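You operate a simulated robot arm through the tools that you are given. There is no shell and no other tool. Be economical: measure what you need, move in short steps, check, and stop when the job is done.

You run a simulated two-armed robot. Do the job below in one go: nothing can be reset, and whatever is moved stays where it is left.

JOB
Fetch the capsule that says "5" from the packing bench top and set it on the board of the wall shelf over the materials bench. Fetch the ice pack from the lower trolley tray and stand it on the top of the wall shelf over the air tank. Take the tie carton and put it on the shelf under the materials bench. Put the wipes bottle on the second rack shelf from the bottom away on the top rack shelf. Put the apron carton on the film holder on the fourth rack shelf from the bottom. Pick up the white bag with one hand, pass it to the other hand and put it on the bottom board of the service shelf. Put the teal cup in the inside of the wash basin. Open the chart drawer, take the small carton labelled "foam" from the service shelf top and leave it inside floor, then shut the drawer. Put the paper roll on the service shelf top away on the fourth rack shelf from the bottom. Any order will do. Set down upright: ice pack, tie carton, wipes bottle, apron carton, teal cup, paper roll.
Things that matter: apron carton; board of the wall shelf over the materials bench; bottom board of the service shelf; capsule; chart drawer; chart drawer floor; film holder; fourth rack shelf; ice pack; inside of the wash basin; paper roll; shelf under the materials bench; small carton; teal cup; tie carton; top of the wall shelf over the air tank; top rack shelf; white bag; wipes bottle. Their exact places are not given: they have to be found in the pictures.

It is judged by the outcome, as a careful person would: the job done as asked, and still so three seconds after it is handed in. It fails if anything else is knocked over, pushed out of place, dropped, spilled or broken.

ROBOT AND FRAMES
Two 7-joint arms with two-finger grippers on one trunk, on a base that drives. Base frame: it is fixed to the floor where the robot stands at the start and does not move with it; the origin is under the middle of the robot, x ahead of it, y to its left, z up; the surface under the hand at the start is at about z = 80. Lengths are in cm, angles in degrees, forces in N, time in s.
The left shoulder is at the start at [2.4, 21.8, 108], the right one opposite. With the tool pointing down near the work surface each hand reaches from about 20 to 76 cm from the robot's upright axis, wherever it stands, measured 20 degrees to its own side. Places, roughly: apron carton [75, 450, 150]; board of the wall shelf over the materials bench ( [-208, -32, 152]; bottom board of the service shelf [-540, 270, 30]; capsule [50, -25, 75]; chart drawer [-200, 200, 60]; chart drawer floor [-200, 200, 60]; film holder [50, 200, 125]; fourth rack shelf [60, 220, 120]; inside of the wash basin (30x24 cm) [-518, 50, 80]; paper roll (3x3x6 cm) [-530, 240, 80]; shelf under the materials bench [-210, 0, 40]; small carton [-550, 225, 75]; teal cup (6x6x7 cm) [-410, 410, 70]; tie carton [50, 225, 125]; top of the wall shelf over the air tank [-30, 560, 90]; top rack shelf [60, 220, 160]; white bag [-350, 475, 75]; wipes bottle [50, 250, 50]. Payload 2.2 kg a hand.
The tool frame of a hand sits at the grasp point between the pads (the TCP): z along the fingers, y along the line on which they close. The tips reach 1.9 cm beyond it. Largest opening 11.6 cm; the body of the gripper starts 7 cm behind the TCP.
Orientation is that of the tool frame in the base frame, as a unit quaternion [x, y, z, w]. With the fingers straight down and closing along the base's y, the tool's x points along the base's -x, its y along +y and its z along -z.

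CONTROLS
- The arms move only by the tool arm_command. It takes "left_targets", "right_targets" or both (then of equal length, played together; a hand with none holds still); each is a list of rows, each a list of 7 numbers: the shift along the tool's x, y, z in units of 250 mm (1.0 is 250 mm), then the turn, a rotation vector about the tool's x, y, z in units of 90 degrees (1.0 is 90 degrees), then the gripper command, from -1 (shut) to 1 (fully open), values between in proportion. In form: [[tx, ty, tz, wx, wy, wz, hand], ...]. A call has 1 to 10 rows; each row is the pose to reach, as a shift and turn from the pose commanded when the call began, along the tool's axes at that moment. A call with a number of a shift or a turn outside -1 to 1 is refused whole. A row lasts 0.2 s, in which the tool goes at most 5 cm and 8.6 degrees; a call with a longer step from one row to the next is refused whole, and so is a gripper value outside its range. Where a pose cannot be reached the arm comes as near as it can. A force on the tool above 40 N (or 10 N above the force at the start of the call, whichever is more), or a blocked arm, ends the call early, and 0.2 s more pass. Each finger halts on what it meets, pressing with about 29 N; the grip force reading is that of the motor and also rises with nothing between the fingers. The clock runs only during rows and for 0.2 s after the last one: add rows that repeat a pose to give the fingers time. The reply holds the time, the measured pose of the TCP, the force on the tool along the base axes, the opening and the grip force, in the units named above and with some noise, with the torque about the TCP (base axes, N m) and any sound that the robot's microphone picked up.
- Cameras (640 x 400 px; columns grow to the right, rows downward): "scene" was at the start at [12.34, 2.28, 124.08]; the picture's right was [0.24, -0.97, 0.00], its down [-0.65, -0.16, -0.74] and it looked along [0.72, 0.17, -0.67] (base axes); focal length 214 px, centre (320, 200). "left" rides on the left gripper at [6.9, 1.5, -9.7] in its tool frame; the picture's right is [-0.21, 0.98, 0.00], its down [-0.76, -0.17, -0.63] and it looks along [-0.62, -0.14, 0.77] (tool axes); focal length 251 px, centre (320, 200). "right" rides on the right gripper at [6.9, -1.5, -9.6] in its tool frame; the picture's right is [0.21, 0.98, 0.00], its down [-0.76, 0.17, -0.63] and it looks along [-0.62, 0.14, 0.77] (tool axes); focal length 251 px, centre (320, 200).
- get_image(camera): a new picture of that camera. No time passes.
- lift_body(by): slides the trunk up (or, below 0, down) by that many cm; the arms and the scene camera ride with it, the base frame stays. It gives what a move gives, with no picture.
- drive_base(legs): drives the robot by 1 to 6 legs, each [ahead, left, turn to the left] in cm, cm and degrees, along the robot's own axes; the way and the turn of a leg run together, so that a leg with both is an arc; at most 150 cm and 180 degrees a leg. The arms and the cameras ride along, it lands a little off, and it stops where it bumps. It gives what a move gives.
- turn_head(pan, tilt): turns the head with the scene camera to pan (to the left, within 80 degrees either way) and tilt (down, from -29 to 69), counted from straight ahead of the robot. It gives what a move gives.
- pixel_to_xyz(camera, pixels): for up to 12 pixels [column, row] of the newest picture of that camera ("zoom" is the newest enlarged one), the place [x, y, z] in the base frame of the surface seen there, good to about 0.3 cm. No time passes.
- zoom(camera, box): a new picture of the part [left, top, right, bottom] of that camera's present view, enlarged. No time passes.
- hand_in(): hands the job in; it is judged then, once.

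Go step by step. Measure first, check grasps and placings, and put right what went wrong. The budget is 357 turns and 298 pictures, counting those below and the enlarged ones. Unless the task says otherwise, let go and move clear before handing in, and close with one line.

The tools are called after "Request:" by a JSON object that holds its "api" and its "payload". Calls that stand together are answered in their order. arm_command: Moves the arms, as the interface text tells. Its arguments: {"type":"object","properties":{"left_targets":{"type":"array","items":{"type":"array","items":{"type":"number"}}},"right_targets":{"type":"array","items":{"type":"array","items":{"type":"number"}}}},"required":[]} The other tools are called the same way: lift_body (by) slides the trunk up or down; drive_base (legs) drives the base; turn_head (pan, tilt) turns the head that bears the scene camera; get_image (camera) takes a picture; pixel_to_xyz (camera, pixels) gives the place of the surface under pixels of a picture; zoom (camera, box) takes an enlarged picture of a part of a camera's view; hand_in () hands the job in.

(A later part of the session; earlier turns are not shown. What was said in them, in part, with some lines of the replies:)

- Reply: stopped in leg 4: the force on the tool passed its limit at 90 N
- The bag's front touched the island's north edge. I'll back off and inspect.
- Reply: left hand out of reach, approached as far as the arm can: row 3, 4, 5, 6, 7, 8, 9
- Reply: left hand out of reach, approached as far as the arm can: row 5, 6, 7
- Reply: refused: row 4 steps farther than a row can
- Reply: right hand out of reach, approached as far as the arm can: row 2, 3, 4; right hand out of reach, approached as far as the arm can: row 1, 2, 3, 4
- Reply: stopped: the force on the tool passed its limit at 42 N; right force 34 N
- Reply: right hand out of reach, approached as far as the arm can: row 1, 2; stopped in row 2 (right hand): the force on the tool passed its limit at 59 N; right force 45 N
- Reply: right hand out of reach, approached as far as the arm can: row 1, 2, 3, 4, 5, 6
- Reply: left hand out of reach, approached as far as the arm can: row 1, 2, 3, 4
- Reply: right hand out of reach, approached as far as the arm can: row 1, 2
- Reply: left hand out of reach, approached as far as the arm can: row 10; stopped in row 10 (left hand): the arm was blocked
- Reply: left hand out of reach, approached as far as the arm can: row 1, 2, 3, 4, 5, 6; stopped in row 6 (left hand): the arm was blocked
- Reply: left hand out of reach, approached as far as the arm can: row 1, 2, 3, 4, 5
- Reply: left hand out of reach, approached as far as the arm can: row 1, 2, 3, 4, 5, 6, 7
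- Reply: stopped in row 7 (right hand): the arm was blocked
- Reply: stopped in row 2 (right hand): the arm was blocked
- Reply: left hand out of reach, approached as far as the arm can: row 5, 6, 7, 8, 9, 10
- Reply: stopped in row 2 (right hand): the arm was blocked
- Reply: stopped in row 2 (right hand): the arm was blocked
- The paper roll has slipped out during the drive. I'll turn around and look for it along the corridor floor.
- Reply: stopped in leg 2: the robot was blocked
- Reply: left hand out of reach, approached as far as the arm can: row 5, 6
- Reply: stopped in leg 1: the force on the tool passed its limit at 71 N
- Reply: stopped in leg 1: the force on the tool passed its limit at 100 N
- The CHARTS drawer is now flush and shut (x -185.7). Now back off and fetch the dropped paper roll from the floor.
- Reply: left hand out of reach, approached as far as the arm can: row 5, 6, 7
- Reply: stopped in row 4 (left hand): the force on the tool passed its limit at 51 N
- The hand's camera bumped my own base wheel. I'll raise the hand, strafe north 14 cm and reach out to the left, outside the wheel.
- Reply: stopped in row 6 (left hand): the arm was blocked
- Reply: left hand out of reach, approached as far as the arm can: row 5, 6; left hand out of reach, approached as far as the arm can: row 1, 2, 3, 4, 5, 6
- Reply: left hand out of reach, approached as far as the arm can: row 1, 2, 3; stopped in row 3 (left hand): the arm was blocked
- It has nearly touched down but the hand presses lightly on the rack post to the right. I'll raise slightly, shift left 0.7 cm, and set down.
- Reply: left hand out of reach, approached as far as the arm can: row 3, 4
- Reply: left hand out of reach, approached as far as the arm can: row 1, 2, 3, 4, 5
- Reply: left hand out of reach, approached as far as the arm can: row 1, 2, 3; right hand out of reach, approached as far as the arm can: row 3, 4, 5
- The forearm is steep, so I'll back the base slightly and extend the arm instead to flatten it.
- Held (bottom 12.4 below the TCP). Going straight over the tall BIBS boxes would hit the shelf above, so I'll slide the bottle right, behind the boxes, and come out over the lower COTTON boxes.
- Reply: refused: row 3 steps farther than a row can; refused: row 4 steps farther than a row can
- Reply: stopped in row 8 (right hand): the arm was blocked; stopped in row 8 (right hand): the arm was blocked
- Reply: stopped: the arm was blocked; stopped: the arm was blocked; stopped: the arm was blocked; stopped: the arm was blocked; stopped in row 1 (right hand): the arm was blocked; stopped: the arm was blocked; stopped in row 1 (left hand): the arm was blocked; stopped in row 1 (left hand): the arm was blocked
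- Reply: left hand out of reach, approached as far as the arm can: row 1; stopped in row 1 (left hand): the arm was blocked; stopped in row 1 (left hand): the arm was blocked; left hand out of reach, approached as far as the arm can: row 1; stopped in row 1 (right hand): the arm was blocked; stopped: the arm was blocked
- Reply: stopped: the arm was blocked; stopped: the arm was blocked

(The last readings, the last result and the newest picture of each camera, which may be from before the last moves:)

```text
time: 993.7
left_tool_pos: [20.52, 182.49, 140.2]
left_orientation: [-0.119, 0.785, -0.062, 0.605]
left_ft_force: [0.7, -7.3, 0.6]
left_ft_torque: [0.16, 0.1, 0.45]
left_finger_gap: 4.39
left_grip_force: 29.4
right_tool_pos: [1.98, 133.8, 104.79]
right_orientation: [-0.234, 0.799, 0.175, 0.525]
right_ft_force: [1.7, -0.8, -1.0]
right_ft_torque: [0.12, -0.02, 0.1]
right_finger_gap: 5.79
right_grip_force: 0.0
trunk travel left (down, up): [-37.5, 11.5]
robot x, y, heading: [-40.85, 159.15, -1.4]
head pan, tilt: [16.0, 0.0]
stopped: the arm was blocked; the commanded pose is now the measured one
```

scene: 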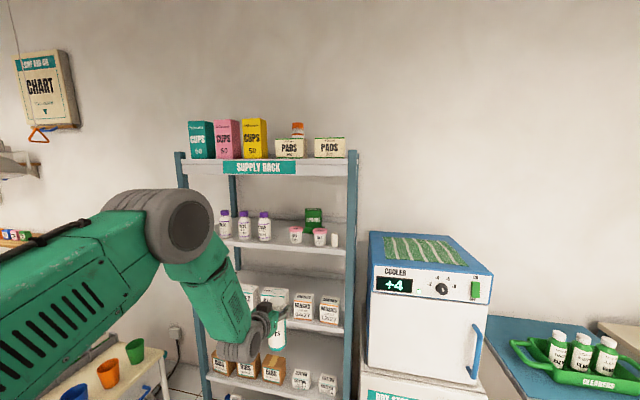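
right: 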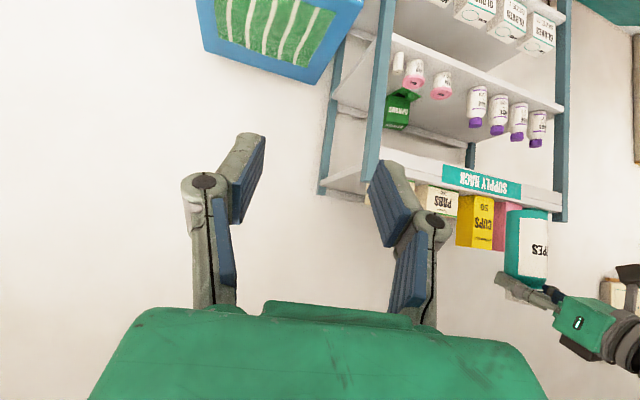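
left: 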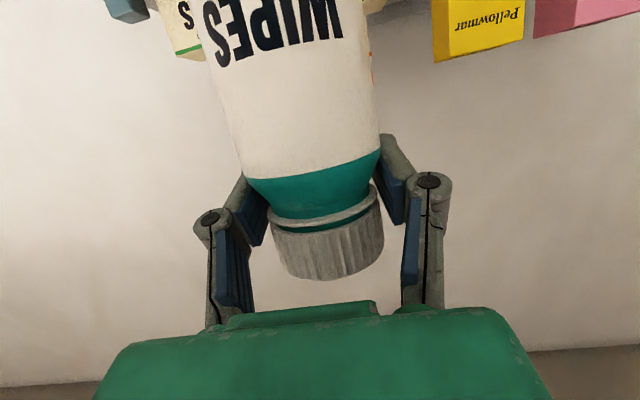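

Request:
{"api": "lift_body", "payload": {"by": -4}}

Request:
{"api": "lift_body", "payload": {"by": -4}}

Request:
{"api": "lift_body", "payload": {"by": -4}}

Request:
{"api": "lift_body", "payload": {"by": -4}}

Request:
{"api": "lift_body", "payload": {"by": -4}}

Request:
{"api": "lift_body", "payload": {"by": -4}}

Request:
{"api": "lift_body", "payload": {"by": -4}}

Request:
{"api": "turn_head", "payload": {"pan": 20, "tilt": 0}}

Request:
{"api": "turn_head", "payload": {"pan": 60, "tilt": 0}}

Request:
{"api": "turn_head", "payload": {"pan": 20, "tilt": 0}}

```text
time: 994.2
left_tool_pos: [18.88, 207.35, 134.93]
left_orientation: [-0.152, 0.761, -0.098, 0.623]
left_ft_force: [-1.1, 5.5, -3.2]
left_ft_torque: [-0.05, -0.13, -0.41]
left_finger_gap: 4.45
left_grip_force: 28.9
right_tool_pos: [1.87, 154.14, 106.05]
right_orientation: [-0.31, 0.795, 0.113, 0.51]
right_ft_force: [1.3, 4.3, 1.8]
right_ft_torque: [-0.22, 0.14, -0.15]
right_finger_gap: 5.79
right_grip_force: 0.1
trunk travel left (down, up): [-35.1, 13.9]
robot x, y, heading: [-40.07, 161.28, -1.7]
head pan, tilt: [16.0, 0.0]
stopped: the arm was blocked; the commanded pose is now the measured one
```

```text
time: 994.8
left_tool_pos: [19.38, 183.59, 133.74]
left_orientation: [-0.135, 0.79, -0.052, 0.596]
left_ft_force: [0.8, -5.5, 1.0]
left_ft_torque: [0.13, 0.15, 0.35]
left_finger_gap: 4.46
left_grip_force: 28.8
right_tool_pos: [3.63, 133.75, 101.41]
right_orientation: [-0.242, 0.776, 0.172, 0.557]
right_ft_force: [2.3, -3.4, -1.9]
right_ft_torque: [0.1, -0.01, 0.29]
right_finger_gap: 5.8
right_grip_force: 0.1
trunk travel left (down, up): [-32.9, 16.1]
robot x, y, heading: [-39.83, 159.12, -1.2]
head pan, tilt: [16.0, 0.0]
stopped: the arm was blocked; the commanded pose is now the measured one
```

```text
time: 995.3
left_tool_pos: [18.86, 208.24, 127.85]
left_orientation: [-0.174, 0.769, -0.099, 0.607]
left_ft_force: [-0.3, 5.0, -2.9]
left_ft_torque: [-0.07, -0.13, -0.29]
left_finger_gap: 4.46
left_grip_force: 29.1
right_tool_pos: [4.28, 154.07, 103.0]
right_orientation: [-0.312, 0.773, 0.108, 0.542]
right_ft_force: [-0.1, 3.7, 1.4]
right_ft_torque: [-0.17, 0.13, -0.15]
right_finger_gap: 5.82
right_grip_force: 0.1
trunk travel left (down, up): [-30.7, 18.3]
robot x, y, heading: [-38.8, 161.43, -2.0]
head pan, tilt: [16.0, 0.0]
stopped: the arm was blocked; the commanded pose is now the measured one
```

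```text
time: 995.8
left_tool_pos: [19.09, 184.8, 128.75]
left_orientation: [-0.14, 0.79, -0.038, 0.595]
left_ft_force: [-0.5, -6.6, 1.7]
left_ft_torque: [0.09, 0.23, 0.43]
left_finger_gap: 4.45
left_grip_force: 28.9
right_tool_pos: [5.86, 134.19, 98.68]
right_orientation: [-0.252, 0.756, 0.166, 0.581]
right_ft_force: [3.4, -2.2, -1.6]
right_ft_torque: [0.08, -0.02, 0.25]
right_finger_gap: 5.8
right_grip_force: 0.2
trunk travel left (down, up): [-28.7, 20.3]
robot x, y, heading: [-37.72, 159.17, -1.2]
head pan, tilt: [16.0, 0.0]
stopped: the arm was blocked; the commanded pose is now the measured one
```

```text
time: 996.3
left_tool_pos: [18.3, 208.65, 122.61]
left_orientation: [-0.193, 0.774, -0.09, 0.597]
left_ft_force: [-0.5, 3.0, -2.0]
left_ft_torque: [0.0, -0.03, -0.24]
left_finger_gap: 4.46
left_grip_force: 28.7
right_tool_pos: [6.61, 153.4, 100.34]
right_orientation: [-0.312, 0.754, 0.104, 0.569]
right_ft_force: [-0.6, 2.7, 1.1]
right_ft_torque: [-0.11, 0.08, -0.1]
right_finger_gap: 5.79
right_grip_force: 0.0
trunk travel left (down, up): [-26.7, 22.3]
robot x, y, heading: [-37.37, 162.14, -1.5]
head pan, tilt: [16.0, 0.0]
stopped: the arm was blocked; the commanded pose is now the measured one
```

```text
time: 997.2
left_tool_pos: [18.53, 206.31, 119.25]
left_orientation: [-0.185, 0.775, -0.085, 0.598]
left_ft_force: [-0.6, 3.6, -2.5]
left_ft_torque: [0.01, -0.13, -0.25]
left_finger_gap: 4.45
left_grip_force: 28.8
right_tool_pos: [6.13, 151.4, 96.1]
right_orientation: [-0.306, 0.757, 0.109, 0.568]
right_ft_force: [-0.3, 2.3, 0.8]
right_ft_torque: [-0.14, 0.05, -0.15]
right_finger_gap: 5.81
right_grip_force: 0.0
trunk travel left (down, up): [-22.7, 26.3]
robot x, y, heading: [-36.81, 162.04, -1.6]
head pan, tilt: [16.0, 0.0]
```

```text
time: 998.0
left_tool_pos: [18.03, 204.06, 116.46]
left_orientation: [-0.18, 0.773, -0.078, 0.603]
left_ft_force: [-0.2, 3.2, -0.3]
left_ft_torque: [-0.01, 0.03, -0.19]
left_finger_gap: 4.48
left_grip_force: 29.5
right_tool_pos: [5.86, 149.45, 92.31]
right_orientation: [-0.3, 0.754, 0.114, 0.573]
right_ft_force: [-0.4, 1.2, 1.4]
right_ft_torque: [-0.1, 0.13, -0.14]
right_finger_gap: 5.8
right_grip_force: 0.0
trunk travel left (down, up): [-18.7, 30.3]
robot x, y, heading: [-37.3, 161.6, -1.4]
head pan, tilt: [16.0, 0.0]
```

```text
time: 998.6
left_tool_pos: [18.45, 194.83, 118.35]
left_orientation: [-0.16, 0.778, -0.049, 0.605]
left_ft_force: [1.5, -2.9, -1.7]
left_ft_torque: [0.05, -0.03, 0.2]
left_finger_gap: 4.48
left_grip_force: 29.0
right_tool_pos: [6.62, 142.02, 90.51]
right_orientation: [-0.28, 0.755, 0.141, 0.577]
right_ft_force: [1.8, -1.3, -0.9]
right_ft_torque: [0.08, -0.09, 0.09]
right_finger_gap: 5.79
right_grip_force: 0.1
trunk travel left (down, up): [-18.7, 30.3]
robot x, y, heading: [-37.22, 159.22, -1.1]
head pan, tilt: [20.0, 0.0]
```

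```text
time: 999.7
left_tool_pos: [18.12, 203.05, 116.6]
left_orientation: [-0.177, 0.774, -0.074, 0.603]
left_ft_force: [-0.5, 2.1, -1.6]
left_ft_torque: [-0.03, -0.03, -0.17]
left_finger_gap: 4.48
left_grip_force: 29.0
right_tool_pos: [6.06, 148.78, 91.88]
right_orientation: [-0.298, 0.755, 0.117, 0.572]
right_ft_force: [-0.5, 1.0, 1.5]
right_ft_torque: [-0.05, 0.03, -0.12]
right_finger_gap: 5.77
right_grip_force: 0.1
trunk travel left (down, up): [-18.7, 30.3]
robot x, y, heading: [-37.2, 161.19, -1.6]
head pan, tilt: [60.0, 0.0]
```

```text
time: 1000.8
left_tool_pos: [18.62, 202.47, 116.38]
left_orientation: [-0.175, 0.777, -0.074, 0.6]
left_ft_force: [0.2, 0.7, -3.0]
left_ft_torque: [0.04, -0.11, -0.02]
left_finger_gap: 4.5
left_grip_force: 28.6
right_tool_pos: [6.53, 148.31, 91.67]
right_orientation: [-0.295, 0.755, 0.119, 0.573]
right_ft_force: [-0.6, 0.5, 1.0]
right_ft_torque: [-0.04, 0.0, -0.08]
right_finger_gap: 5.8
right_grip_force: 0.1
trunk travel left (down, up): [-18.7, 30.3]
robot x, y, heading: [-37.29, 161.16, -1.4]
head pan, tilt: [20.0, 0.0]
```

It's now damping. I'll lower a bit more and wait.

Request:
{"api": "lift_body", "payload": {"by": -12}}

Request:
{"api": "turn_head", "payload": {"pan": 60, "tilt": 10}}

Request:
{"api": "turn_head", "payload": {"pan": -40, "tilt": 10}}

Request:
{"api": "turn_head", "payload": {"pan": 20, "tilt": 20}}

Request:
{"api": "turn_head", "payload": {"pan": 22, "tilt": 20}}

Request:
{"api": "get_image", "payload": {"camera": "scene"}}

Request:
{"api": "get_image", "payload": {"camera": "left"}}

```text
time: 1002.3
left_tool_pos: [18.36, 203.65, 104.03]
left_orientation: [-0.182, 0.775, -0.077, 0.6]
left_ft_force: [0.3, 1.9, -2.0]
left_ft_torque: [-0.03, -0.07, -0.09]
left_finger_gap: 4.48
left_grip_force: 29.2
right_tool_pos: [6.38, 149.26, 79.87]
right_orientation: [-0.299, 0.755, 0.115, 0.572]
right_ft_force: [0.2, 1.7, 0.2]
right_ft_torque: [-0.05, 0.07, -0.09]
right_finger_gap: 5.78
right_grip_force: 0.1
trunk travel left (down, up): [-6.7, 42.3]
robot x, y, heading: [-37.2, 161.51, -1.1]
head pan, tilt: [20.0, 0.0]
```

```text
time: 1003.4
left_tool_pos: [18.36, 196.53, 106.18]
left_orientation: [-0.16, 0.777, -0.058, 0.606]
left_ft_force: [0.0, -1.7, -1.3]
left_ft_torque: [0.04, 0.05, 0.18]
left_finger_gap: 4.45
left_grip_force: 29.5
right_tool_pos: [6.32, 143.58, 79.08]
right_orientation: [-0.28, 0.754, 0.132, 0.58]
right_ft_force: [-0.4, -2.0, -0.1]
right_ft_torque: [0.08, -0.05, 0.1]
right_finger_gap: 5.8
right_grip_force: 0.0
trunk travel left (down, up): [-6.7, 42.3]
robot x, y, heading: [-37.59, 159.89, -1.5]
head pan, tilt: [60.0, 10.0]
```

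```text
time: 1005.1
left_tool_pos: [18.31, 197.28, 105.97]
left_orientation: [-0.163, 0.777, -0.059, 0.606]
left_ft_force: [0.2, -0.6, -1.6]
left_ft_torque: [0.01, 0.05, 0.08]
left_finger_gap: 4.44
left_grip_force: 28.6
right_tool_pos: [6.27, 144.12, 79.1]
right_orientation: [-0.283, 0.754, 0.132, 0.578]
right_ft_force: [-0.1, -1.6, -0.2]
right_ft_torque: [0.03, -0.02, 0.07]
right_finger_gap: 5.81
right_grip_force: 0.2
trunk travel left (down, up): [-6.7, 42.3]
robot x, y, heading: [-37.21, 159.86, -1.2]
head pan, tilt: [-40.0, 10.0]
```

```text
time: 1006.4
left_tool_pos: [18.2, 199.02, 105.5]
left_orientation: [-0.167, 0.777, -0.063, 0.604]
left_ft_force: [0.7, -0.5, -1.2]
left_ft_torque: [0.06, 0.0, 0.07]
left_finger_gap: 4.46
left_grip_force: 29.6
right_tool_pos: [6.35, 145.3, 79.33]
right_orientation: [-0.289, 0.754, 0.128, 0.576]
right_ft_force: [1.0, -0.6, 0.2]
right_ft_torque: [-0.03, 0.02, 0.03]
right_finger_gap: 5.82
right_grip_force: 0.2
trunk travel left (down, up): [-6.7, 42.3]
robot x, y, heading: [-37.57, 160.2, -1.7]
head pan, tilt: [20.0, 20.0]
```

```text
time: 1007.0
left_tool_pos: [18.39, 201.22, 104.84]
left_orientation: [-0.174, 0.776, -0.071, 0.602]
left_ft_force: [0.2, 1.6, -1.1]
left_ft_torque: [-0.01, -0.08, -0.12]
left_finger_gap: 4.41
left_grip_force: 28.9
right_tool_pos: [6.38, 147.31, 79.56]
right_orientation: [-0.293, 0.755, 0.122, 0.574]
right_ft_force: [-1.1, 0.8, 0.8]
right_ft_torque: [-0.05, 0.0, -0.06]
right_finger_gap: 5.82
right_grip_force: 0.1
trunk travel left (down, up): [-6.7, 42.3]
robot x, y, heading: [-37.35, 160.89, -1.7]
head pan, tilt: [22.0, 20.0]
```

```text
15 pictures are left
```

scene: 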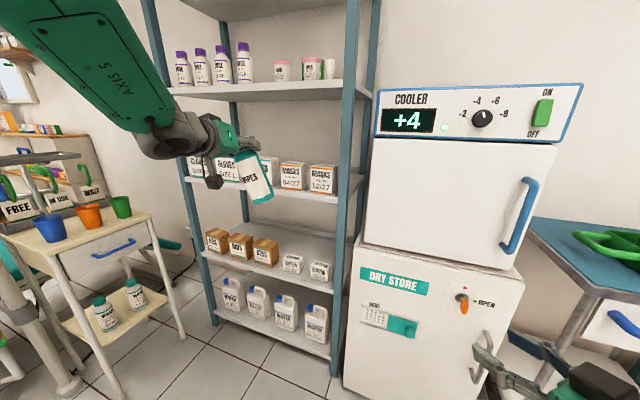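

```text
14 pictures are left
```

left: 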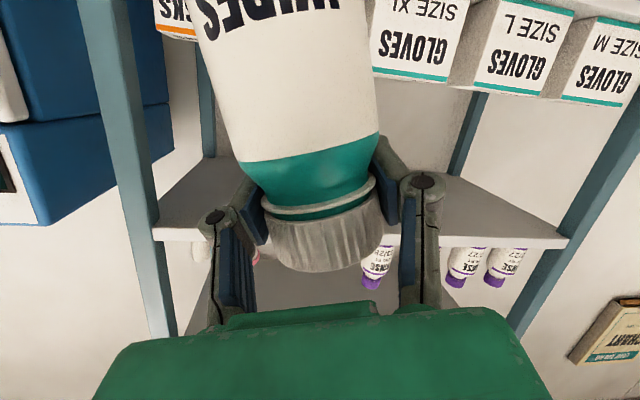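

Steady enough, and the bottle is held at its neck. The rack looks undisturbed. I'll restore the hand's orientation at this low, stable height.

Request:
{"api": "arm_command", "payload": {"left_targets": [[0, 0, 0, 0.018, 0.016, 0.078, -1], [0, 0, 0, 0.036, 0.032, 0.156, -1], [0, 0, 0, 0.0558, 0.0484, 0.234, -1], [0, 0, 0, 0.0558, 0.0484, 0.234, -1]]}}

Request:
{"api": "turn_head", "payload": {"pan": 60, "tilt": 10}}

Request:
{"api": "turn_head", "payload": {"pan": -60, "tilt": 10}}

Request:
{"api": "turn_head", "payload": {"pan": 20, "tilt": 10}}

Request:
{"api": "turn_head", "payload": {"pan": 22, "tilt": 10}}

```text
time: 1008.0
left_tool_pos: [18.31, 198.69, 105.54]
left_orientation: [0.006, 0.813, 0.008, 0.582]
left_ft_force: [0.3, -0.5, -1.6]
left_ft_torque: [0.03, -0.04, 0.07]
left_finger_gap: 4.42
left_grip_force: 29.2
right_tool_pos: [6.38, 145.16, 79.36]
right_orientation: [-0.286, 0.754, 0.128, 0.577]
right_ft_force: [-0.3, 0.3, -0.4]
right_ft_torque: [0.02, 0.02, 0.04]
right_finger_gap: 5.78
right_grip_force: 0.1
trunk travel left (down, up): [-6.7, 42.3]
robot x, y, heading: [-36.9, 160.87, -1.3]
head pan, tilt: [22.0, 20.0]
```

```text
time: 1009.1
left_tool_pos: [18.39, 198.46, 105.48]
left_orientation: [0.009, 0.814, 0.009, 0.581]
left_ft_force: [0.4, -1.6, -1.8]
left_ft_torque: [0.06, -0.05, 0.13]
left_finger_gap: 4.43
left_grip_force: 29.0
right_tool_pos: [6.3, 145.24, 79.31]
right_orientation: [-0.287, 0.754, 0.129, 0.576]
right_ft_force: [0.0, -0.9, 0.1]
right_ft_torque: [0.0, -0.01, 0.05]
right_finger_gap: 5.83
right_grip_force: 0.1
trunk travel left (down, up): [-6.7, 42.3]
robot x, y, heading: [-37.11, 160.4, -1.4]
head pan, tilt: [60.0, 10.0]
```

```text
time: 1011.1
left_tool_pos: [18.37, 199.67, 105.25]
left_orientation: [0.004, 0.813, 0.005, 0.582]
left_ft_force: [-1.0, 0.0, -2.1]
left_ft_torque: [-0.02, -0.03, -0.02]
left_finger_gap: 4.4
left_grip_force: 28.8
right_tool_pos: [6.36, 146.02, 79.57]
right_orientation: [-0.289, 0.755, 0.125, 0.575]
right_ft_force: [0.3, 0.1, 0.0]
right_ft_torque: [-0.04, -0.02, -0.01]
right_finger_gap: 5.78
right_grip_force: 0.1
trunk travel left (down, up): [-6.7, 42.3]
robot x, y, heading: [-37.02, 160.95, -1.7]
head pan, tilt: [-60.0, 10.0]
```

```text
time: 1012.6
left_tool_pos: [18.29, 199.46, 105.26]
left_orientation: [0.005, 0.813, 0.006, 0.582]
left_ft_force: [-0.6, -0.2, -2.4]
left_ft_torque: [0.0, 0.02, 0.02]
left_finger_gap: 4.38
left_grip_force: 28.9
right_tool_pos: [6.37, 145.83, 79.41]
right_orientation: [-0.288, 0.755, 0.125, 0.576]
right_ft_force: [-0.3, 0.3, -0.2]
right_ft_torque: [0.0, 0.01, 0.01]
right_finger_gap: 5.77
right_grip_force: 0.0
trunk travel left (down, up): [-6.7, 42.3]
robot x, y, heading: [-37.64, 160.69, -1.5]
head pan, tilt: [20.0, 10.0]
```

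```text
time: 1013.2
left_tool_pos: [18.33, 199.38, 105.32]
left_orientation: [0.006, 0.813, 0.005, 0.582]
left_ft_force: [0.0, -0.1, -1.4]
left_ft_torque: [0.01, -0.04, -0.03]
left_finger_gap: 4.38
left_grip_force: 29.0
right_tool_pos: [6.25, 145.88, 79.31]
right_orientation: [-0.288, 0.755, 0.126, 0.576]
right_ft_force: [0.8, -0.1, -0.2]
right_ft_torque: [0.01, -0.02, -0.02]
right_finger_gap: 5.77
right_grip_force: 0.0
trunk travel left (down, up): [-6.7, 42.3]
robot x, y, heading: [-37.66, 160.58, -1.4]
head pan, tilt: [22.0, 10.0]
```

Settled, with the orientation restored. I'll check the bottle's attitude and its bottom height.

Request:
{"api": "zoom", "payload": {"camera": "scene", "box": [180, 110, 340, 230]}}

```text
3.33 times, centred on (260, 170) of scene
```

zoom: 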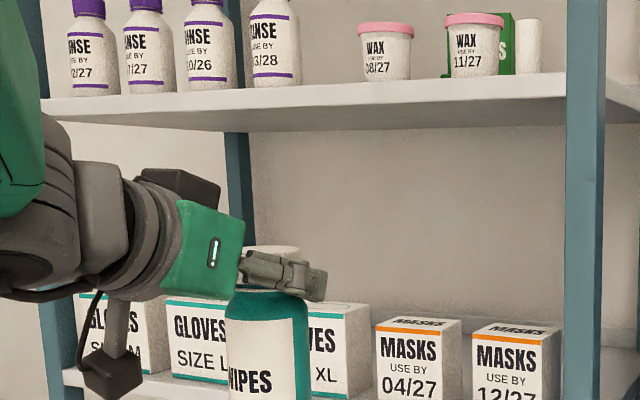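

The bottle is upright. I'll align laterally now, while low, so that afterwards only vertical and forward motions are needed.

Request:
{"api": "drive_base", "payload": {"legs": [[-3, 0, 1.5]]}}

Request:
{"api": "arm_command", "payload": {"left_targets": [[0, -0.1, 0, 0, 0, 0, -1], [0, -0.2, 0, 0, 0, 0, -1], [0, -0.3, 0, 0, 0, 0, -1], [0, -0.42, 0, 0, 0, 0, -1], [0, -0.42, 0, 0, 0, 0, -1]], "right_targets": [[0.05, -0.05, 0, 0, 0.05, 0, 0], [0.1, -0.1, 0, 0, 0.1, 0, 0], [0.15, -0.15, 0, 0, 0.15, 0, 0], [0.2, -0.2, 0, 0, 0.2, 0, 0], [0.2, -0.2, 0, 0, 0.2, 0, 0]]}}

Request:
{"api": "turn_head", "payload": {"pan": 60, "tilt": 0}}

Request:
{"api": "turn_head", "payload": {"pan": -60, "tilt": 0}}

Request:
{"api": "turn_head", "payload": {"pan": 20, "tilt": 0}}

Request:
{"api": "turn_head", "payload": {"pan": 22, "tilt": 0}}

```text
time: 1014.1
left_tool_pos: [14.18, 200.84, 105.53]
left_orientation: [-0.005, 0.812, 0.013, 0.584]
left_ft_force: [0.1, -0.3, -0.2]
left_ft_torque: [-0.01, 0.0, 0.01]
left_finger_gap: 4.35
left_grip_force: 28.5
right_tool_pos: [3.63, 147.02, 79.47]
right_orientation: [-0.299, 0.75, 0.134, 0.575]
right_ft_force: [-0.6, -0.6, 0.2]
right_ft_torque: [0.03, -0.01, -0.02]
right_finger_gap: 5.8
right_grip_force: 0.0
trunk travel left (down, up): [-6.7, 42.3]
robot x, y, heading: [-40.01, 160.61, 0.2]
head pan, tilt: [22.0, 10.0]
```

```text
time: 1015.3
left_tool_pos: [16.79, 192.04, 103.45]
left_orientation: [-0.009, 0.813, 0.009, 0.582]
left_ft_force: [-0.4, -0.4, -0.7]
left_ft_torque: [0.02, 0.0, 0.01]
left_finger_gap: 4.35
left_grip_force: 28.6
left hand out of reach, approached as far as the arm can: row 2, 3, 4, 5
right_tool_pos: [5.94, 141.55, 75.79]
right_orientation: [-0.317, 0.83, 0.086, 0.451]
right_ft_force: [-0.3, -0.6, -0.2]
right_ft_torque: [0.01, -0.03, 0.0]
right_finger_gap: 5.8
right_grip_force: 0.0
right hand out of reach, approached as far as the arm can: row 1
trunk travel left (down, up): [-6.7, 42.3]
robot x, y, heading: [-39.97, 160.51, 0.1]
head pan, tilt: [22.0, 10.0]
```

```text
time: 1016.3
left_tool_pos: [16.68, 191.91, 103.71]
left_orientation: [-0.008, 0.812, 0.012, 0.583]
left_ft_force: [-0.9, 0.6, -2.4]
left_ft_torque: [0.02, -0.03, -0.01]
left_finger_gap: 4.32
left_grip_force: 28.7
right_tool_pos: [5.89, 141.6, 75.69]
right_orientation: [-0.315, 0.831, 0.085, 0.451]
right_ft_force: [-0.4, -0.5, -0.5]
right_ft_torque: [-0.01, -0.02, -0.02]
right_finger_gap: 5.79
right_grip_force: 0.1
trunk travel left (down, up): [-6.7, 42.3]
robot x, y, heading: [-40.13, 161.09, -0.0]
head pan, tilt: [60.0, 0.0]
```

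```text
time: 1018.3
left_tool_pos: [16.73, 191.89, 103.69]
left_orientation: [-0.007, 0.812, 0.011, 0.584]
left_ft_force: [-0.6, 1.0, -1.3]
left_ft_torque: [-0.01, -0.01, 0.02]
left_finger_gap: 4.34
left_grip_force: 28.8
right_tool_pos: [5.84, 141.57, 75.64]
right_orientation: [-0.316, 0.83, 0.085, 0.451]
right_ft_force: [0.4, 0.2, 0.0]
right_ft_torque: [-0.02, 0.01, -0.02]
right_finger_gap: 5.79
right_grip_force: 0.2
trunk travel left (down, up): [-6.7, 42.3]
robot x, y, heading: [-40.08, 160.42, 0.1]
head pan, tilt: [-60.0, 0.0]
```

```text
time: 1019.8
left_tool_pos: [16.74, 192.05, 103.4]
left_orientation: [-0.009, 0.813, 0.012, 0.582]
left_ft_force: [0.8, -0.1, -2.3]
left_ft_torque: [0.02, 0.0, 0.04]
left_finger_gap: 4.3
left_grip_force: 29.1
right_tool_pos: [5.85, 141.52, 75.67]
right_orientation: [-0.317, 0.83, 0.086, 0.451]
right_ft_force: [-0.3, 0.0, -0.4]
right_ft_torque: [0.01, -0.01, 0.01]
right_finger_gap: 5.79
right_grip_force: 0.0
trunk travel left (down, up): [-6.7, 42.3]
robot x, y, heading: [-39.97, 160.74, 0.3]
head pan, tilt: [20.0, 0.0]
```

```text
time: 1020.5
left_tool_pos: [16.8, 192.04, 103.57]
left_orientation: [-0.009, 0.812, 0.012, 0.583]
left_ft_force: [0.6, -0.6, -1.7]
left_ft_torque: [0.0, -0.01, 0.01]
left_finger_gap: 4.32
left_grip_force: 28.7
right_tool_pos: [5.9, 141.45, 75.81]
right_orientation: [-0.316, 0.83, 0.085, 0.451]
right_ft_force: [-0.3, -1.1, 1.0]
right_ft_torque: [-0.01, -0.02, 0.0]
right_finger_gap: 5.8
right_grip_force: 0.1
trunk travel left (down, up): [-6.7, 42.3]
robot x, y, heading: [-40.3, 160.82, 0.2]
head pan, tilt: [22.0, 0.0]
```

At y=192, which is fine (orange bottle edge is at 202). Now I raise the trunk to the top, then the arm in gentle steps.

Request:
{"api": "lift_body", "payload": {"by": 40}}

Request:
{"api": "arm_command", "payload": {"left_targets": [[-0.1, 0, -0.033, 0, 0, 0, -1], [-0.22, 0, -0.07, 0, 0, 0, -1], [-0.34, 0, -0.11, 0, 0, 0, -1], [-0.46, 0, -0.15, 0, 0, 0, -1], [-0.58, 0, -0.19, 0, 0, 0, -1], [-0.66, 0, -0.22, 0, 0, 0, -1], [-0.7, 0, -0.23, 0, 0, 0, -1], [-0.7, 0, -0.23, 0, 0, 0, -1]]}}

Request:
{"api": "arm_command", "payload": {"left_targets": [[-0.1, 0, -0.033, 0, 0, 0, -1], [-0.22, 0, -0.07, 0, 0, 0, -1], [-0.34, 0, -0.11, 0, 0, 0, -1], [-0.46, 0, -0.15, 0, 0, 0, -1], [-0.54, 0, -0.18, 0, 0, 0, -1], [-0.6, 0, -0.2, 0, 0, 0, -1], [-0.6, 0, -0.2, 0, 0, 0, -1]]}}

Request:
{"api": "turn_head", "payload": {"pan": 23, "tilt": 0}}

Request:
{"api": "turn_head", "payload": {"pan": 22, "tilt": 0}}

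```text
time: 1024.3
left_tool_pos: [16.76, 192.01, 143.57]
left_orientation: [-0.008, 0.812, 0.011, 0.584]
left_ft_force: [-0.1, -0.3, -1.1]
left_ft_torque: [0.03, -0.02, 0.0]
left_finger_gap: 4.3
left_grip_force: 28.7
right_tool_pos: [5.82, 141.61, 115.77]
right_orientation: [-0.317, 0.83, 0.086, 0.45]
right_ft_force: [-0.3, 0.1, -0.3]
right_ft_torque: [0.01, 0.0, 0.01]
right_finger_gap: 5.77
right_grip_force: 0.0
trunk travel left (down, up): [-46.7, 2.3]
robot x, y, heading: [-40.56, 160.24, 0.1]
head pan, tilt: [22.0, 0.0]
```

```text
time: 1026.1
left_tool_pos: [19.9, 193.13, 162.28]
left_orientation: [-0.007, 0.812, 0.012, 0.584]
left_ft_force: [-0.5, 0.5, -1.3]
left_ft_torque: [-0.01, -0.02, -0.04]
left_finger_gap: 4.3
left_grip_force: 29.1
left hand out of reach, approached as far as the arm can: row 1, 2, 3, 4, 5, 6, 7, 8
right_tool_pos: [6.09, 141.55, 115.67]
right_orientation: [-0.316, 0.83, 0.086, 0.451]
right_ft_force: [-0.3, -0.9, 0.6]
right_ft_torque: [0.01, 0.0, 0.01]
right_finger_gap: 5.83
right_grip_force: 0.0
trunk travel left (down, up): [-46.7, 2.3]
robot x, y, heading: [-39.97, 160.79, 0.2]
head pan, tilt: [22.0, 0.0]
```

```text
time: 1027.7
left_tool_pos: [20.28, 193.04, 178.05]
left_orientation: [-0.006, 0.812, 0.013, 0.584]
left_ft_force: [0.3, 0.6, -1.3]
left_ft_torque: [-0.01, 0.04, -0.02]
left_finger_gap: 4.3
left_grip_force: 28.9
right_tool_pos: [5.89, 141.53, 115.82]
right_orientation: [-0.316, 0.83, 0.085, 0.451]
right_ft_force: [-0.6, -0.1, -0.1]
right_ft_torque: [-0.02, -0.01, -0.01]
right_finger_gap: 5.81
right_grip_force: 0.0
trunk travel left (down, up): [-46.7, 2.3]
robot x, y, heading: [-40.42, 160.5, 0.1]
head pan, tilt: [22.0, 0.0]
```

```text
time: 1028.3
left_tool_pos: [20.17, 192.99, 177.96]
left_orientation: [-0.006, 0.812, 0.013, 0.584]
left_ft_force: [0.1, 0.1, -2.0]
left_ft_torque: [-0.01, -0.02, 0.03]
left_finger_gap: 4.3
left_grip_force: 28.7
right_tool_pos: [5.9, 141.66, 115.78]
right_orientation: [-0.316, 0.83, 0.085, 0.451]
right_ft_force: [0.6, 0.0, 0.5]
right_ft_torque: [-0.03, -0.01, 0.02]
right_finger_gap: 5.82
right_grip_force: 0.0
trunk travel left (down, up): [-46.7, 2.3]
robot x, y, heading: [-40.23, 160.75, 0.2]
head pan, tilt: [23.0, 0.0]
```

```text
time: 1028.9
left_tool_pos: [20.21, 193.06, 178.11]
left_orientation: [-0.006, 0.812, 0.014, 0.584]
left_ft_force: [-0.3, -0.2, -0.6]
left_ft_torque: [-0.01, 0.0, -0.03]
left_finger_gap: 4.29
left_grip_force: 28.8
right_tool_pos: [5.92, 141.56, 115.68]
right_orientation: [-0.316, 0.831, 0.085, 0.451]
right_ft_force: [-0.6, -0.2, 0.5]
right_ft_torque: [0.01, -0.04, 0.03]
right_finger_gap: 5.83
right_grip_force: 0.0
trunk travel left (down, up): [-46.7, 2.3]
robot x, y, heading: [-40.12, 160.76, -0.1]
head pan, tilt: [22.0, 0.0]
```

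Steady at z 178. I'll use the last trunk travel and check the bottle's bottom against PADS2.

Request:
{"api": "lift_body", "payload": {"by": 2.2}}

Request:
{"api": "turn_head", "payload": {"pan": 25, "tilt": -15}}

Request:
{"api": "get_image", "payload": {"camera": "scene"}}

```text
time: 1029.6
left_tool_pos: [20.16, 192.96, 180.17]
left_orientation: [-0.006, 0.812, 0.014, 0.584]
left_ft_force: [0.1, -0.8, -1.7]
left_ft_torque: [-0.03, -0.02, 0.0]
left_finger_gap: 4.27
left_grip_force: 28.8
right_tool_pos: [5.91, 141.72, 118.02]
right_orientation: [-0.315, 0.83, 0.084, 0.452]
right_ft_force: [-0.3, 0.0, -0.3]
right_ft_torque: [0.04, 0.02, -0.02]
right_finger_gap: 5.8
right_grip_force: 0.0
trunk travel left (down, up): [-48.9, 0.1]
robot x, y, heading: [-39.98, 160.41, 0.3]
head pan, tilt: [22.0, 0.0]
```

```text
time: 1030.4
left_tool_pos: [20.17, 193.04, 180.09]
left_orientation: [-0.006, 0.812, 0.013, 0.583]
left_ft_force: [0.5, 0.0, -0.7]
left_ft_torque: [0.0, -0.01, -0.02]
left_finger_gap: 4.29
left_grip_force: 29.0
right_tool_pos: [6.01, 141.57, 118.02]
right_orientation: [-0.316, 0.831, 0.085, 0.45]
right_ft_force: [-0.2, 0.2, 0.7]
right_ft_torque: [-0.01, 0.0, 0.01]
right_finger_gap: 5.79
right_grip_force: 0.1
trunk travel left (down, up): [-48.9, 0.1]
robot x, y, heading: [-40.31, 160.6, 0.1]
head pan, tilt: [25.0, -15.0]
```

```text
12 pictures are left
```

scene: 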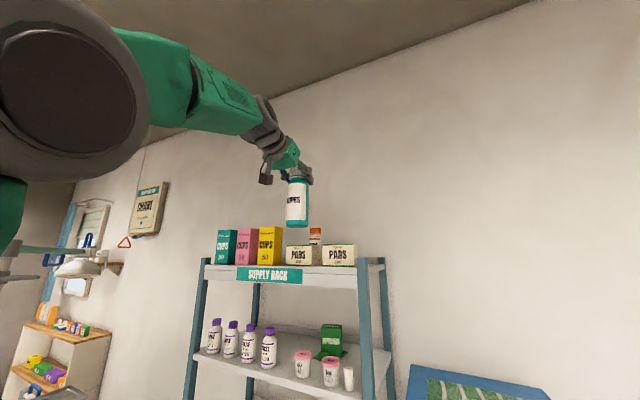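

Request:
{"api": "pixel_to_xyz", "payload": {"camera": "scene", "pixels": [[296, 222], [297, 200], [290, 220], [304, 218], [295, 188], [338, 247], [328, 247], [350, 247], [303, 247]]}}

```text
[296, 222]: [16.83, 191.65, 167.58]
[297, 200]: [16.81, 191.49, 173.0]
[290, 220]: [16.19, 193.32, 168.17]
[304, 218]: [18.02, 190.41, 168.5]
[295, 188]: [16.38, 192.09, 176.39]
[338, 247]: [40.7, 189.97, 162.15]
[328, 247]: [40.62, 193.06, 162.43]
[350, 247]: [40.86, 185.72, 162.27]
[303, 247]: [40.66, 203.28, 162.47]
```

The bottle's bottom is at ~166.5 and PADS top is ~164. Before driving in, I raise the right hand so it clears the cooler.

Request:
{"api": "arm_command", "payload": {"right_targets": [[-0.1, -0.018, -0.074, 0, 0, 0, 0], [-0.2, -0.036, -0.148, 0, 0, 0, 0], [-0.3, -0.054, -0.222, 0, 0, 0, 0], [-0.4, -0.072, -0.296, 0, 0, 0, 0], [-0.51, -0.092, -0.37, 0, 0, 0, 0], [-0.51, -0.092, -0.37, 0, 0, 0, 0]]}}

Request:
{"api": "drive_base", "payload": {"legs": [[20, 0, 0]]}}

Request:
{"api": "turn_head", "payload": {"pan": 24, "tilt": -15}}

Request:
{"api": "turn_head", "payload": {"pan": 25, "tilt": -15}}

```text
time: 1031.8
left_tool_pos: [20.3, 192.28, 180.19]
left_orientation: [-0.005, 0.812, 0.016, 0.583]
left_ft_force: [0.1, -0.2, -1.1]
left_ft_torque: [0.0, -0.05, 0.05]
left_finger_gap: 4.26
left_grip_force: 29.2
right_tool_pos: [6.03, 141.13, 133.47]
right_orientation: [-0.313, 0.831, 0.083, 0.453]
right_ft_force: [-0.2, -1.0, -0.2]
right_ft_torque: [0.03, 0.02, 0.0]
right_finger_gap: 5.8
right_grip_force: 0.2
right hand out of reach, approached as far as the arm can: row 5, 6
trunk travel left (down, up): [-48.9, 0.1]
robot x, y, heading: [-40.19, 160.14, -0.0]
head pan, tilt: [25.0, -15.0]
```

```text
time: 1033.4
left_tool_pos: [39.41, 193.17, 180.53]
left_orientation: [-0.006, 0.81, 0.013, 0.586]
left_ft_force: [-1.3, -0.2, -0.9]
left_ft_torque: [0.0, 0.03, 0.02]
left_finger_gap: 4.27
left_grip_force: 29.2
right_tool_pos: [25.65, 141.71, 133.74]
right_orientation: [-0.315, 0.829, 0.08, 0.455]
right_ft_force: [-0.1, 0.1, -0.8]
right_ft_torque: [0.0, 0.03, -0.02]
right_finger_gap: 5.79
right_grip_force: 0.1
trunk travel left (down, up): [-48.9, 0.1]
robot x, y, heading: [-20.4, 160.58, 0.1]
head pan, tilt: [25.0, -15.0]
```

```text
time: 1034.0
left_tool_pos: [39.4, 193.14, 180.55]
left_orientation: [-0.007, 0.81, 0.015, 0.586]
left_ft_force: [-0.5, 0.2, -0.9]
left_ft_torque: [-0.01, -0.01, 0.01]
left_finger_gap: 4.28
left_grip_force: 29.4
right_tool_pos: [25.7, 141.66, 133.67]
right_orientation: [-0.314, 0.829, 0.08, 0.455]
right_ft_force: [-0.4, 0.5, -0.2]
right_ft_torque: [-0.03, -0.01, -0.01]
right_finger_gap: 5.81
right_grip_force: 0.1
trunk travel left (down, up): [-48.9, 0.1]
robot x, y, heading: [-20.03, 160.62, 0.3]
head pan, tilt: [24.0, -15.0]
```

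```text
time: 1034.6
left_tool_pos: [39.61, 192.9, 180.47]
left_orientation: [-0.006, 0.811, 0.015, 0.585]
left_ft_force: [-0.4, -0.1, -1.0]
left_ft_torque: [0.03, -0.02, 0.06]
left_finger_gap: 4.25
left_grip_force: 29.1
right_tool_pos: [25.94, 141.49, 133.59]
right_orientation: [-0.314, 0.829, 0.081, 0.455]
right_ft_force: [-1.9, -1.2, 0.5]
right_ft_torque: [0.0, -0.02, 0.02]
right_finger_gap: 5.79
right_grip_force: 0.2
trunk travel left (down, up): [-48.9, 0.1]
robot x, y, heading: [-20.44, 160.65, -0.0]
head pan, tilt: [25.0, -15.0]
```

Steady. I'll drive the remaining 20 cm.

Request:
{"api": "drive_base", "payload": {"legs": [[20, 0, 0]]}}

Request:
{"api": "turn_head", "payload": {"pan": 28, "tilt": -15}}

Request:
{"api": "get_image", "payload": {"camera": "scene"}}

Request:
{"api": "pixel_to_xyz", "payload": {"camera": "scene", "pixels": [[300, 260], [320, 262], [340, 262]]}}

```text
time: 1036.2
left_tool_pos: [58.77, 192.95, 180.61]
left_orientation: [-0.003, 0.81, 0.012, 0.586]
left_ft_force: [-0.9, 0.2, -0.7]
left_ft_torque: [0.02, 0.01, 0.0]
left_finger_gap: 4.24
left_grip_force: 29.5
right_tool_pos: [44.97, 141.62, 133.78]
right_orientation: [-0.313, 0.83, 0.079, 0.455]
right_ft_force: [0.0, 0.2, 0.5]
right_ft_torque: [0.0, -0.03, -0.04]
right_finger_gap: 5.82
right_grip_force: 0.0
trunk travel left (down, up): [-48.9, 0.1]
robot x, y, heading: [-0.58, 160.92, 0.1]
head pan, tilt: [25.0, -15.0]
```

```text
time: 1036.8
left_tool_pos: [59.0, 192.8, 180.66]
left_orientation: [-0.005, 0.81, 0.015, 0.587]
left_ft_force: [0.6, -0.1, -0.8]
left_ft_torque: [0.0, 0.03, 0.03]
left_finger_gap: 4.24
left_grip_force: 29.3
right_tool_pos: [45.05, 141.49, 133.7]
right_orientation: [-0.312, 0.83, 0.08, 0.455]
right_ft_force: [0.1, -0.2, -0.2]
right_ft_torque: [-0.02, 0.0, 0.03]
right_finger_gap: 5.8
right_grip_force: 0.1
trunk travel left (down, up): [-48.9, 0.1]
robot x, y, heading: [-0.54, 160.84, 0.0]
head pan, tilt: [28.0, -15.0]
```

```text
11 pictures are left
```

scene: 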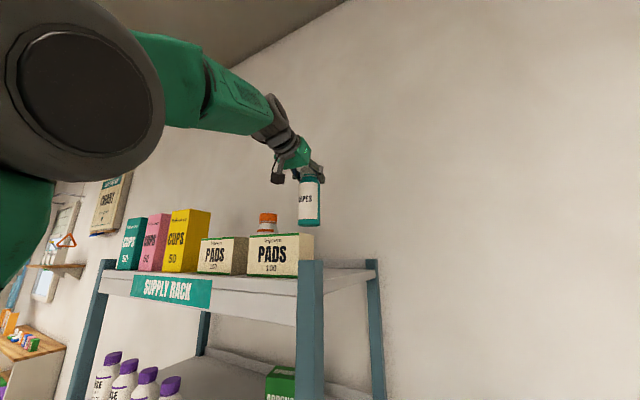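

```text
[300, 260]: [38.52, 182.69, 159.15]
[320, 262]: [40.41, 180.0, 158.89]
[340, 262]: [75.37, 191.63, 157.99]
```

The bottle is behind PADS2. I'll go 2 cm further in, then lower with the trunk.

Request:
{"api": "drive_base", "payload": {"legs": [[2, 0, 0]]}}

Request:
{"api": "lift_body", "payload": {"by": -9}}

Request:
{"api": "zoom", "payload": {"camera": "scene", "box": [220, 150, 380, 270]}}

```text
time: 1037.6
left_tool_pos: [60.16, 192.75, 180.97]
left_orientation: [-0.004, 0.808, 0.014, 0.589]
left_ft_force: [-1.0, -0.9, -1.1]
left_ft_torque: [0.05, 0.02, 0.03]
left_finger_gap: 4.23
left_grip_force: 28.7
right_tool_pos: [46.49, 141.47, 133.88]
right_orientation: [-0.313, 0.829, 0.079, 0.457]
right_ft_force: [-0.8, 0.3, 0.4]
right_ft_torque: [0.0, 0.0, -0.03]
right_finger_gap: 5.79
right_grip_force: 0.0
trunk travel left (down, up): [-48.9, 0.1]
robot x, y, heading: [1.46, 160.81, 0.1]
head pan, tilt: [28.0, -15.0]
```

```text
time: 1038.8
left_tool_pos: [60.55, 192.76, 172.01]
left_orientation: [-0.006, 0.808, 0.014, 0.589]
left_ft_force: [-0.4, 0.1, -0.6]
left_ft_torque: [0.02, 0.0, -0.01]
left_finger_gap: 4.27
left_grip_force: 28.2
right_tool_pos: [46.9, 141.43, 124.92]
right_orientation: [-0.313, 0.829, 0.079, 0.457]
right_ft_force: [-0.5, -0.5, 1.3]
right_ft_torque: [0.03, 0.02, -0.01]
right_finger_gap: 5.81
right_grip_force: 0.1
trunk travel left (down, up): [-39.9, 9.1]
robot x, y, heading: [1.51, 160.66, 0.1]
head pan, tilt: [28.0, -15.0]
```

```text
3.33 times, centred on (300, 210) of scene
```

zoom: 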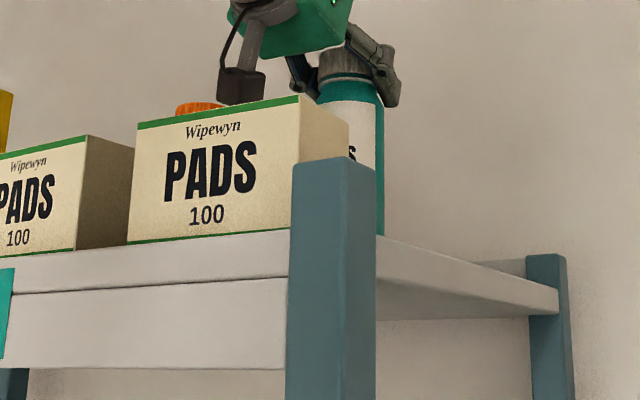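

Request:
{"api": "lift_body", "payload": {"by": -1.6}}

Request:
{"api": "lift_body", "payload": {"by": -0.4}}

Request:
{"api": "lift_body", "payload": {"by": -0.3}}

```text
time: 1039.5
left_tool_pos: [60.6, 192.85, 170.29]
left_orientation: [-0.005, 0.809, 0.014, 0.588]
left_ft_force: [-0.5, -0.3, -2.1]
left_ft_torque: [-0.01, -0.02, -0.01]
left_finger_gap: 4.21
left_grip_force: 28.2
right_tool_pos: [46.94, 141.38, 123.26]
right_orientation: [-0.312, 0.829, 0.08, 0.457]
right_ft_force: [-0.5, -0.2, 0.2]
right_ft_torque: [0.0, 0.03, -0.02]
right_finger_gap: 5.8
right_grip_force: 0.1
trunk travel left (down, up): [-38.3, 10.7]
robot x, y, heading: [1.64, 160.71, 0.1]
head pan, tilt: [28.0, -15.0]
```

```text
time: 1040.0
left_tool_pos: [60.82, 192.77, 169.84]
left_orientation: [-0.005, 0.809, 0.014, 0.587]
left_ft_force: [-0.2, -0.2, -0.4]
left_ft_torque: [-0.01, 0.01, -0.02]
left_finger_gap: 4.23
left_grip_force: 28.6
right_tool_pos: [46.94, 141.52, 122.87]
right_orientation: [-0.313, 0.83, 0.079, 0.456]
right_ft_force: [-0.2, 0.6, 0.2]
right_ft_torque: [0.0, -0.03, 0.03]
right_finger_gap: 5.79
right_grip_force: 0.0
trunk travel left (down, up): [-37.9, 11.1]
robot x, y, heading: [1.48, 160.94, -0.1]
head pan, tilt: [28.0, -15.0]
```

```text
time: 1040.5
left_tool_pos: [60.88, 192.86, 169.47]
left_orientation: [-0.004, 0.81, 0.013, 0.587]
left_ft_force: [-0.1, 0.5, -1.2]
left_ft_torque: [-0.01, 0.03, -0.03]
left_finger_gap: 4.23
left_grip_force: 28.7
right_tool_pos: [47.01, 141.34, 122.36]
right_orientation: [-0.313, 0.83, 0.079, 0.455]
right_ft_force: [-0.1, -0.6, -0.4]
right_ft_torque: [-0.02, 0.02, 0.0]
right_finger_gap: 5.81
right_grip_force: 0.1
trunk travel left (down, up): [-37.6, 11.4]
robot x, y, heading: [1.49, 160.81, -0.1]
head pan, tilt: [28.0, -15.0]
```

I'll raise the right hand slightly, away from the cooler cloth, then continue lowering.

Request:
{"api": "arm_command", "payload": {"right_targets": [[-0.06, -0.01, -0.045, 0, 0, 0, 0], [-0.128, -0.023, -0.0925, 0, 0, 0, 0], [-0.128, -0.023, -0.0925, 0, 0, 0, 0]]}}

Request:
{"api": "lift_body", "payload": {"by": -0.4}}

Request:
{"api": "lift_body", "payload": {"by": -0.4}}

```text
time: 1041.3
left_tool_pos: [60.82, 192.68, 169.48]
left_orientation: [-0.004, 0.81, 0.014, 0.587]
left_ft_force: [0.2, 0.5, -1.4]
left_ft_torque: [0.03, 0.0, 0.0]
left_finger_gap: 4.23
left_grip_force: 29.0
right_tool_pos: [46.85, 141.23, 126.58]
right_orientation: [-0.312, 0.829, 0.08, 0.457]
right_ft_force: [1.6, 1.1, 0.3]
right_ft_torque: [0.0, 0.02, -0.02]
right_finger_gap: 5.79
right_grip_force: 0.0
right hand out of reach, approached as far as the arm can: row 1
trunk travel left (down, up): [-37.6, 11.4]
robot x, y, heading: [1.33, 160.68, 0.1]
head pan, tilt: [28.0, -15.0]
```

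```text
time: 1041.8
left_tool_pos: [60.68, 192.81, 169.54]
left_orientation: [-0.005, 0.807, 0.016, 0.591]
left_ft_force: [6.3, 4.7, 20.2]
left_ft_torque: [0.43, -0.25, -0.04]
left_finger_gap: 4.23
left_grip_force: 29.2
right_tool_pos: [46.69, 141.24, 126.29]
right_orientation: [-0.313, 0.829, 0.081, 0.457]
right_ft_force: [0.2, -0.8, -0.3]
right_ft_torque: [0.01, 0.0, 0.01]
right_finger_gap: 5.8
right_grip_force: 0.1
trunk travel left (down, up): [-37.2, 11.8]
robot x, y, heading: [1.89, 160.77, 0.1]
head pan, tilt: [28.0, -15.0]
```

```text
time: 1042.3
left_tool_pos: [60.38, 192.72, 169.58]
left_orientation: [-0.005, 0.804, 0.016, 0.595]
left_ft_force: [-1.9, 0.3, 3.4]
left_ft_torque: [0.0, 0.34, -0.03]
left_finger_gap: 4.27
left_grip_force: 28.4
right_tool_pos: [46.82, 141.26, 125.84]
right_orientation: [-0.313, 0.829, 0.08, 0.456]
right_ft_force: [1.0, -0.4, -0.3]
right_ft_torque: [0.01, 0.01, 0.01]
right_finger_gap: 5.79
right_grip_force: 0.1
trunk travel left (down, up): [-36.8, 12.2]
robot x, y, heading: [1.59, 161.0, -0.1]
head pan, tilt: [28.0, -15.0]
stopped: the force on the tool passed its limit at 42 N (the readings are from after the stop); the commanded pose is now the measured one
```

Contact at TCP 169.5, consistent with the bottle standing on the board. I'll release gradually.

Request:
{"api": "arm_command", "payload": {"left_targets": [[0, 0, 0, 0, 0, 0, -0.2], [0, 0, 0, 0, 0, 0, -0.1], [0, 0, 0, 0, 0, 0, 0.05], [0, 0, 0, 0, 0, 0, 0.25], [0, 0, 0, 0, 0, 0, 0.25]]}}

Request:
{"api": "zoom", "payload": {"camera": "scene", "box": [220, 150, 380, 270]}}

```text
time: 1043.5
left_tool_pos: [60.4, 192.84, 169.57]
left_orientation: [-0.004, 0.804, 0.016, 0.594]
left_ft_force: [0.2, 0.6, -0.2]
left_ft_torque: [-0.05, -0.01, 0.02]
left_finger_gap: 7.21
left_grip_force: 0.0
right_tool_pos: [46.66, 141.31, 125.67]
right_orientation: [-0.312, 0.828, 0.08, 0.458]
right_ft_force: [-0.1, -0.4, -1.2]
right_ft_torque: [-0.06, -0.01, 0.01]
right_finger_gap: 5.81
right_grip_force: 0.1
trunk travel left (down, up): [-36.8, 12.2]
robot x, y, heading: [1.32, 160.57, 0.0]
head pan, tilt: [28.0, -15.0]
```

```text
3.33 times, centred on (300, 210) of scene
```

zoom: 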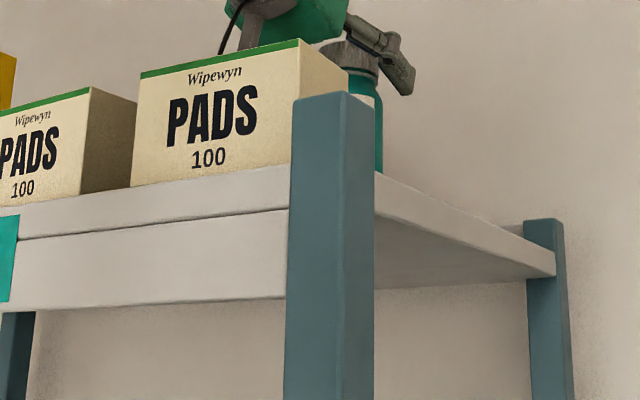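

Released. I'll raise straight up with the trunk, fingers clear around the cap, then drive back.

Request:
{"api": "lift_body", "payload": {"by": 11.5}}

Request:
{"api": "drive_base", "payload": {"legs": [[-25, 0, 0]]}}

Request:
{"api": "zoom", "payload": {"camera": "scene", "box": [200, 150, 400, 300]}}

```text
time: 1045.0
left_tool_pos: [60.4, 192.79, 181.02]
left_orientation: [-0.003, 0.804, 0.014, 0.594]
left_ft_force: [-0.3, -0.1, -0.1]
left_ft_torque: [0.0, -0.02, 0.01]
left_finger_gap: 7.26
left_grip_force: 0.0
right_tool_pos: [46.79, 141.26, 137.31]
right_orientation: [-0.312, 0.83, 0.079, 0.456]
right_ft_force: [-0.7, 1.1, -0.1]
right_ft_torque: [-0.04, 0.0, -0.03]
right_finger_gap: 5.78
right_grip_force: 0.0
trunk travel left (down, up): [-48.3, 0.7]
robot x, y, heading: [1.68, 160.5, 0.3]
head pan, tilt: [28.0, -15.0]
```

```text
time: 1046.8
left_tool_pos: [36.52, 192.89, 180.9]
left_orientation: [-0.005, 0.805, 0.016, 0.593]
left_ft_force: [-0.2, 1.2, -0.2]
left_ft_torque: [-0.02, -0.03, 0.02]
left_finger_gap: 7.24
left_grip_force: 0.1
right_tool_pos: [22.85, 141.45, 137.2]
right_orientation: [-0.314, 0.829, 0.08, 0.456]
right_ft_force: [0.0, 0.4, 0.4]
right_ft_torque: [0.0, 0.0, 0.03]
right_finger_gap: 5.78
right_grip_force: 0.1
trunk travel left (down, up): [-48.3, 0.7]
robot x, y, heading: [-22.88, 160.39, 0.2]
head pan, tilt: [28.0, -15.0]
```

```text
2.67 times, centred on (300, 225) of scene
```

zoom: 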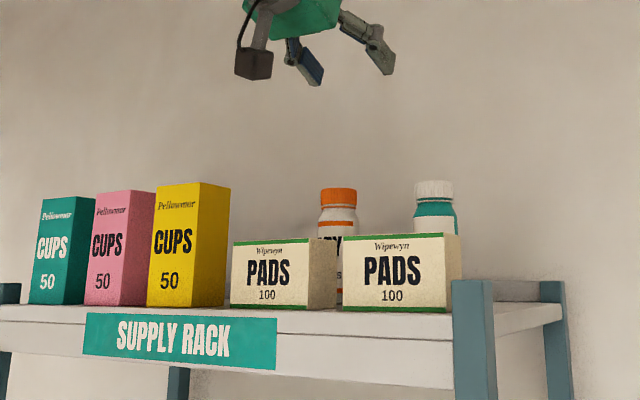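

The wipes bottle stands on the top shelf. I'll back away and take a last overall look at the rack.

Request:
{"api": "drive_base", "payload": {"legs": [[-45, 0, 0]]}}

Request:
{"api": "lift_body", "payload": {"by": -20}}

Request:
{"api": "turn_head", "payload": {"pan": 15, "tilt": 12}}

Request:
{"api": "get_image", "payload": {"camera": "scene"}}

Request:
{"api": "zoom", "payload": {"camera": "scene", "box": [180, 80, 400, 330]}}

```text
time: 1049.5
left_tool_pos: [-9.09, 193.31, 180.98]
left_orientation: [-0.012, 0.804, 0.021, 0.594]
left_ft_force: [0.1, 0.0, -0.6]
left_ft_torque: [0.0, -0.02, -0.01]
left_finger_gap: 7.23
left_grip_force: 0.0
right_tool_pos: [-21.81, 141.34, 137.48]
right_orientation: [-0.32, 0.826, 0.083, 0.456]
right_ft_force: [0.2, -0.6, 0.9]
right_ft_torque: [-0.01, -0.02, -0.06]
right_finger_gap: 5.81
right_grip_force: 0.0
trunk travel left (down, up): [-48.3, 0.7]
robot x, y, heading: [-67.02, 160.23, 0.8]
head pan, tilt: [28.0, -15.0]
```

```text
time: 1051.6
left_tool_pos: [-9.7, 193.32, 161.23]
left_orientation: [-0.011, 0.803, 0.02, 0.596]
left_ft_force: [-0.6, -0.5, -0.3]
left_ft_torque: [-0.02, -0.03, 0.02]
left_finger_gap: 7.26
left_grip_force: 0.1
right_tool_pos: [-22.34, 141.57, 117.54]
right_orientation: [-0.32, 0.826, 0.083, 0.457]
right_ft_force: [0.2, -0.2, -0.1]
right_ft_torque: [0.02, -0.02, 0.0]
right_finger_gap: 5.83
right_grip_force: 0.0
trunk travel left (down, up): [-28.3, 20.7]
robot x, y, heading: [-66.91, 160.76, 1.0]
head pan, tilt: [28.0, -15.0]
```

```text
time: 1052.5
left_tool_pos: [-9.6, 193.29, 161.22]
left_orientation: [-0.011, 0.803, 0.019, 0.596]
left_ft_force: [-0.6, -0.2, 0.6]
left_ft_torque: [0.01, -0.02, 0.01]
left_finger_gap: 7.24
left_grip_force: 0.1
right_tool_pos: [-22.35, 141.57, 117.52]
right_orientation: [-0.32, 0.826, 0.083, 0.457]
right_ft_force: [0.6, 0.0, -0.4]
right_ft_torque: [0.0, 0.01, 0.0]
right_finger_gap: 5.81
right_grip_force: 0.1
trunk travel left (down, up): [-28.3, 20.7]
robot x, y, heading: [-67.62, 160.17, 1.2]
head pan, tilt: [15.0, 12.0]
```

```text
7 pictures are left
```

scene: 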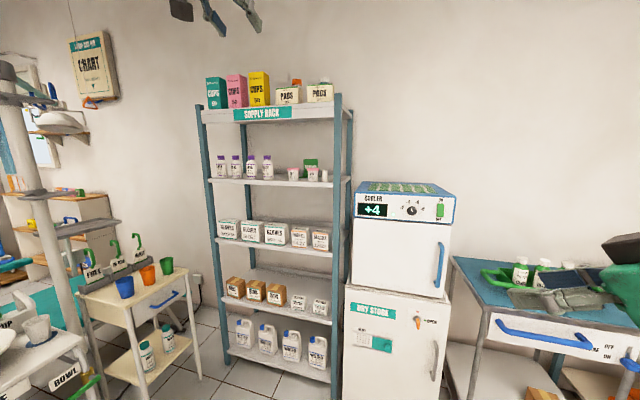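

```text
1.60 times, centred on (290, 205) of scene
```

zoom: 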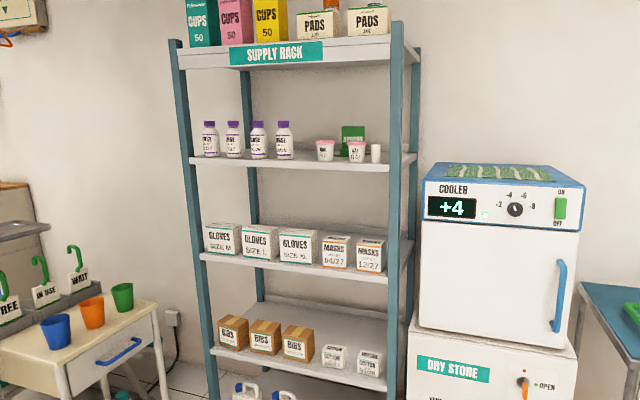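

The rack is tidy: apron carton on the holder, roll upright on shelf 4, wipes bottle on top, nothing else displaced. Both hands are empty and clear, so I'm handing in.

Request:
{"api": "hand_in", "payload": {}}

```text
The job is handed in.
```

All nine items are in their places and the chart drawer is shut. The paper roll slipped from the gripper on the way and fell to the floor; I picked it up and stood it on the fourth rack shelf.
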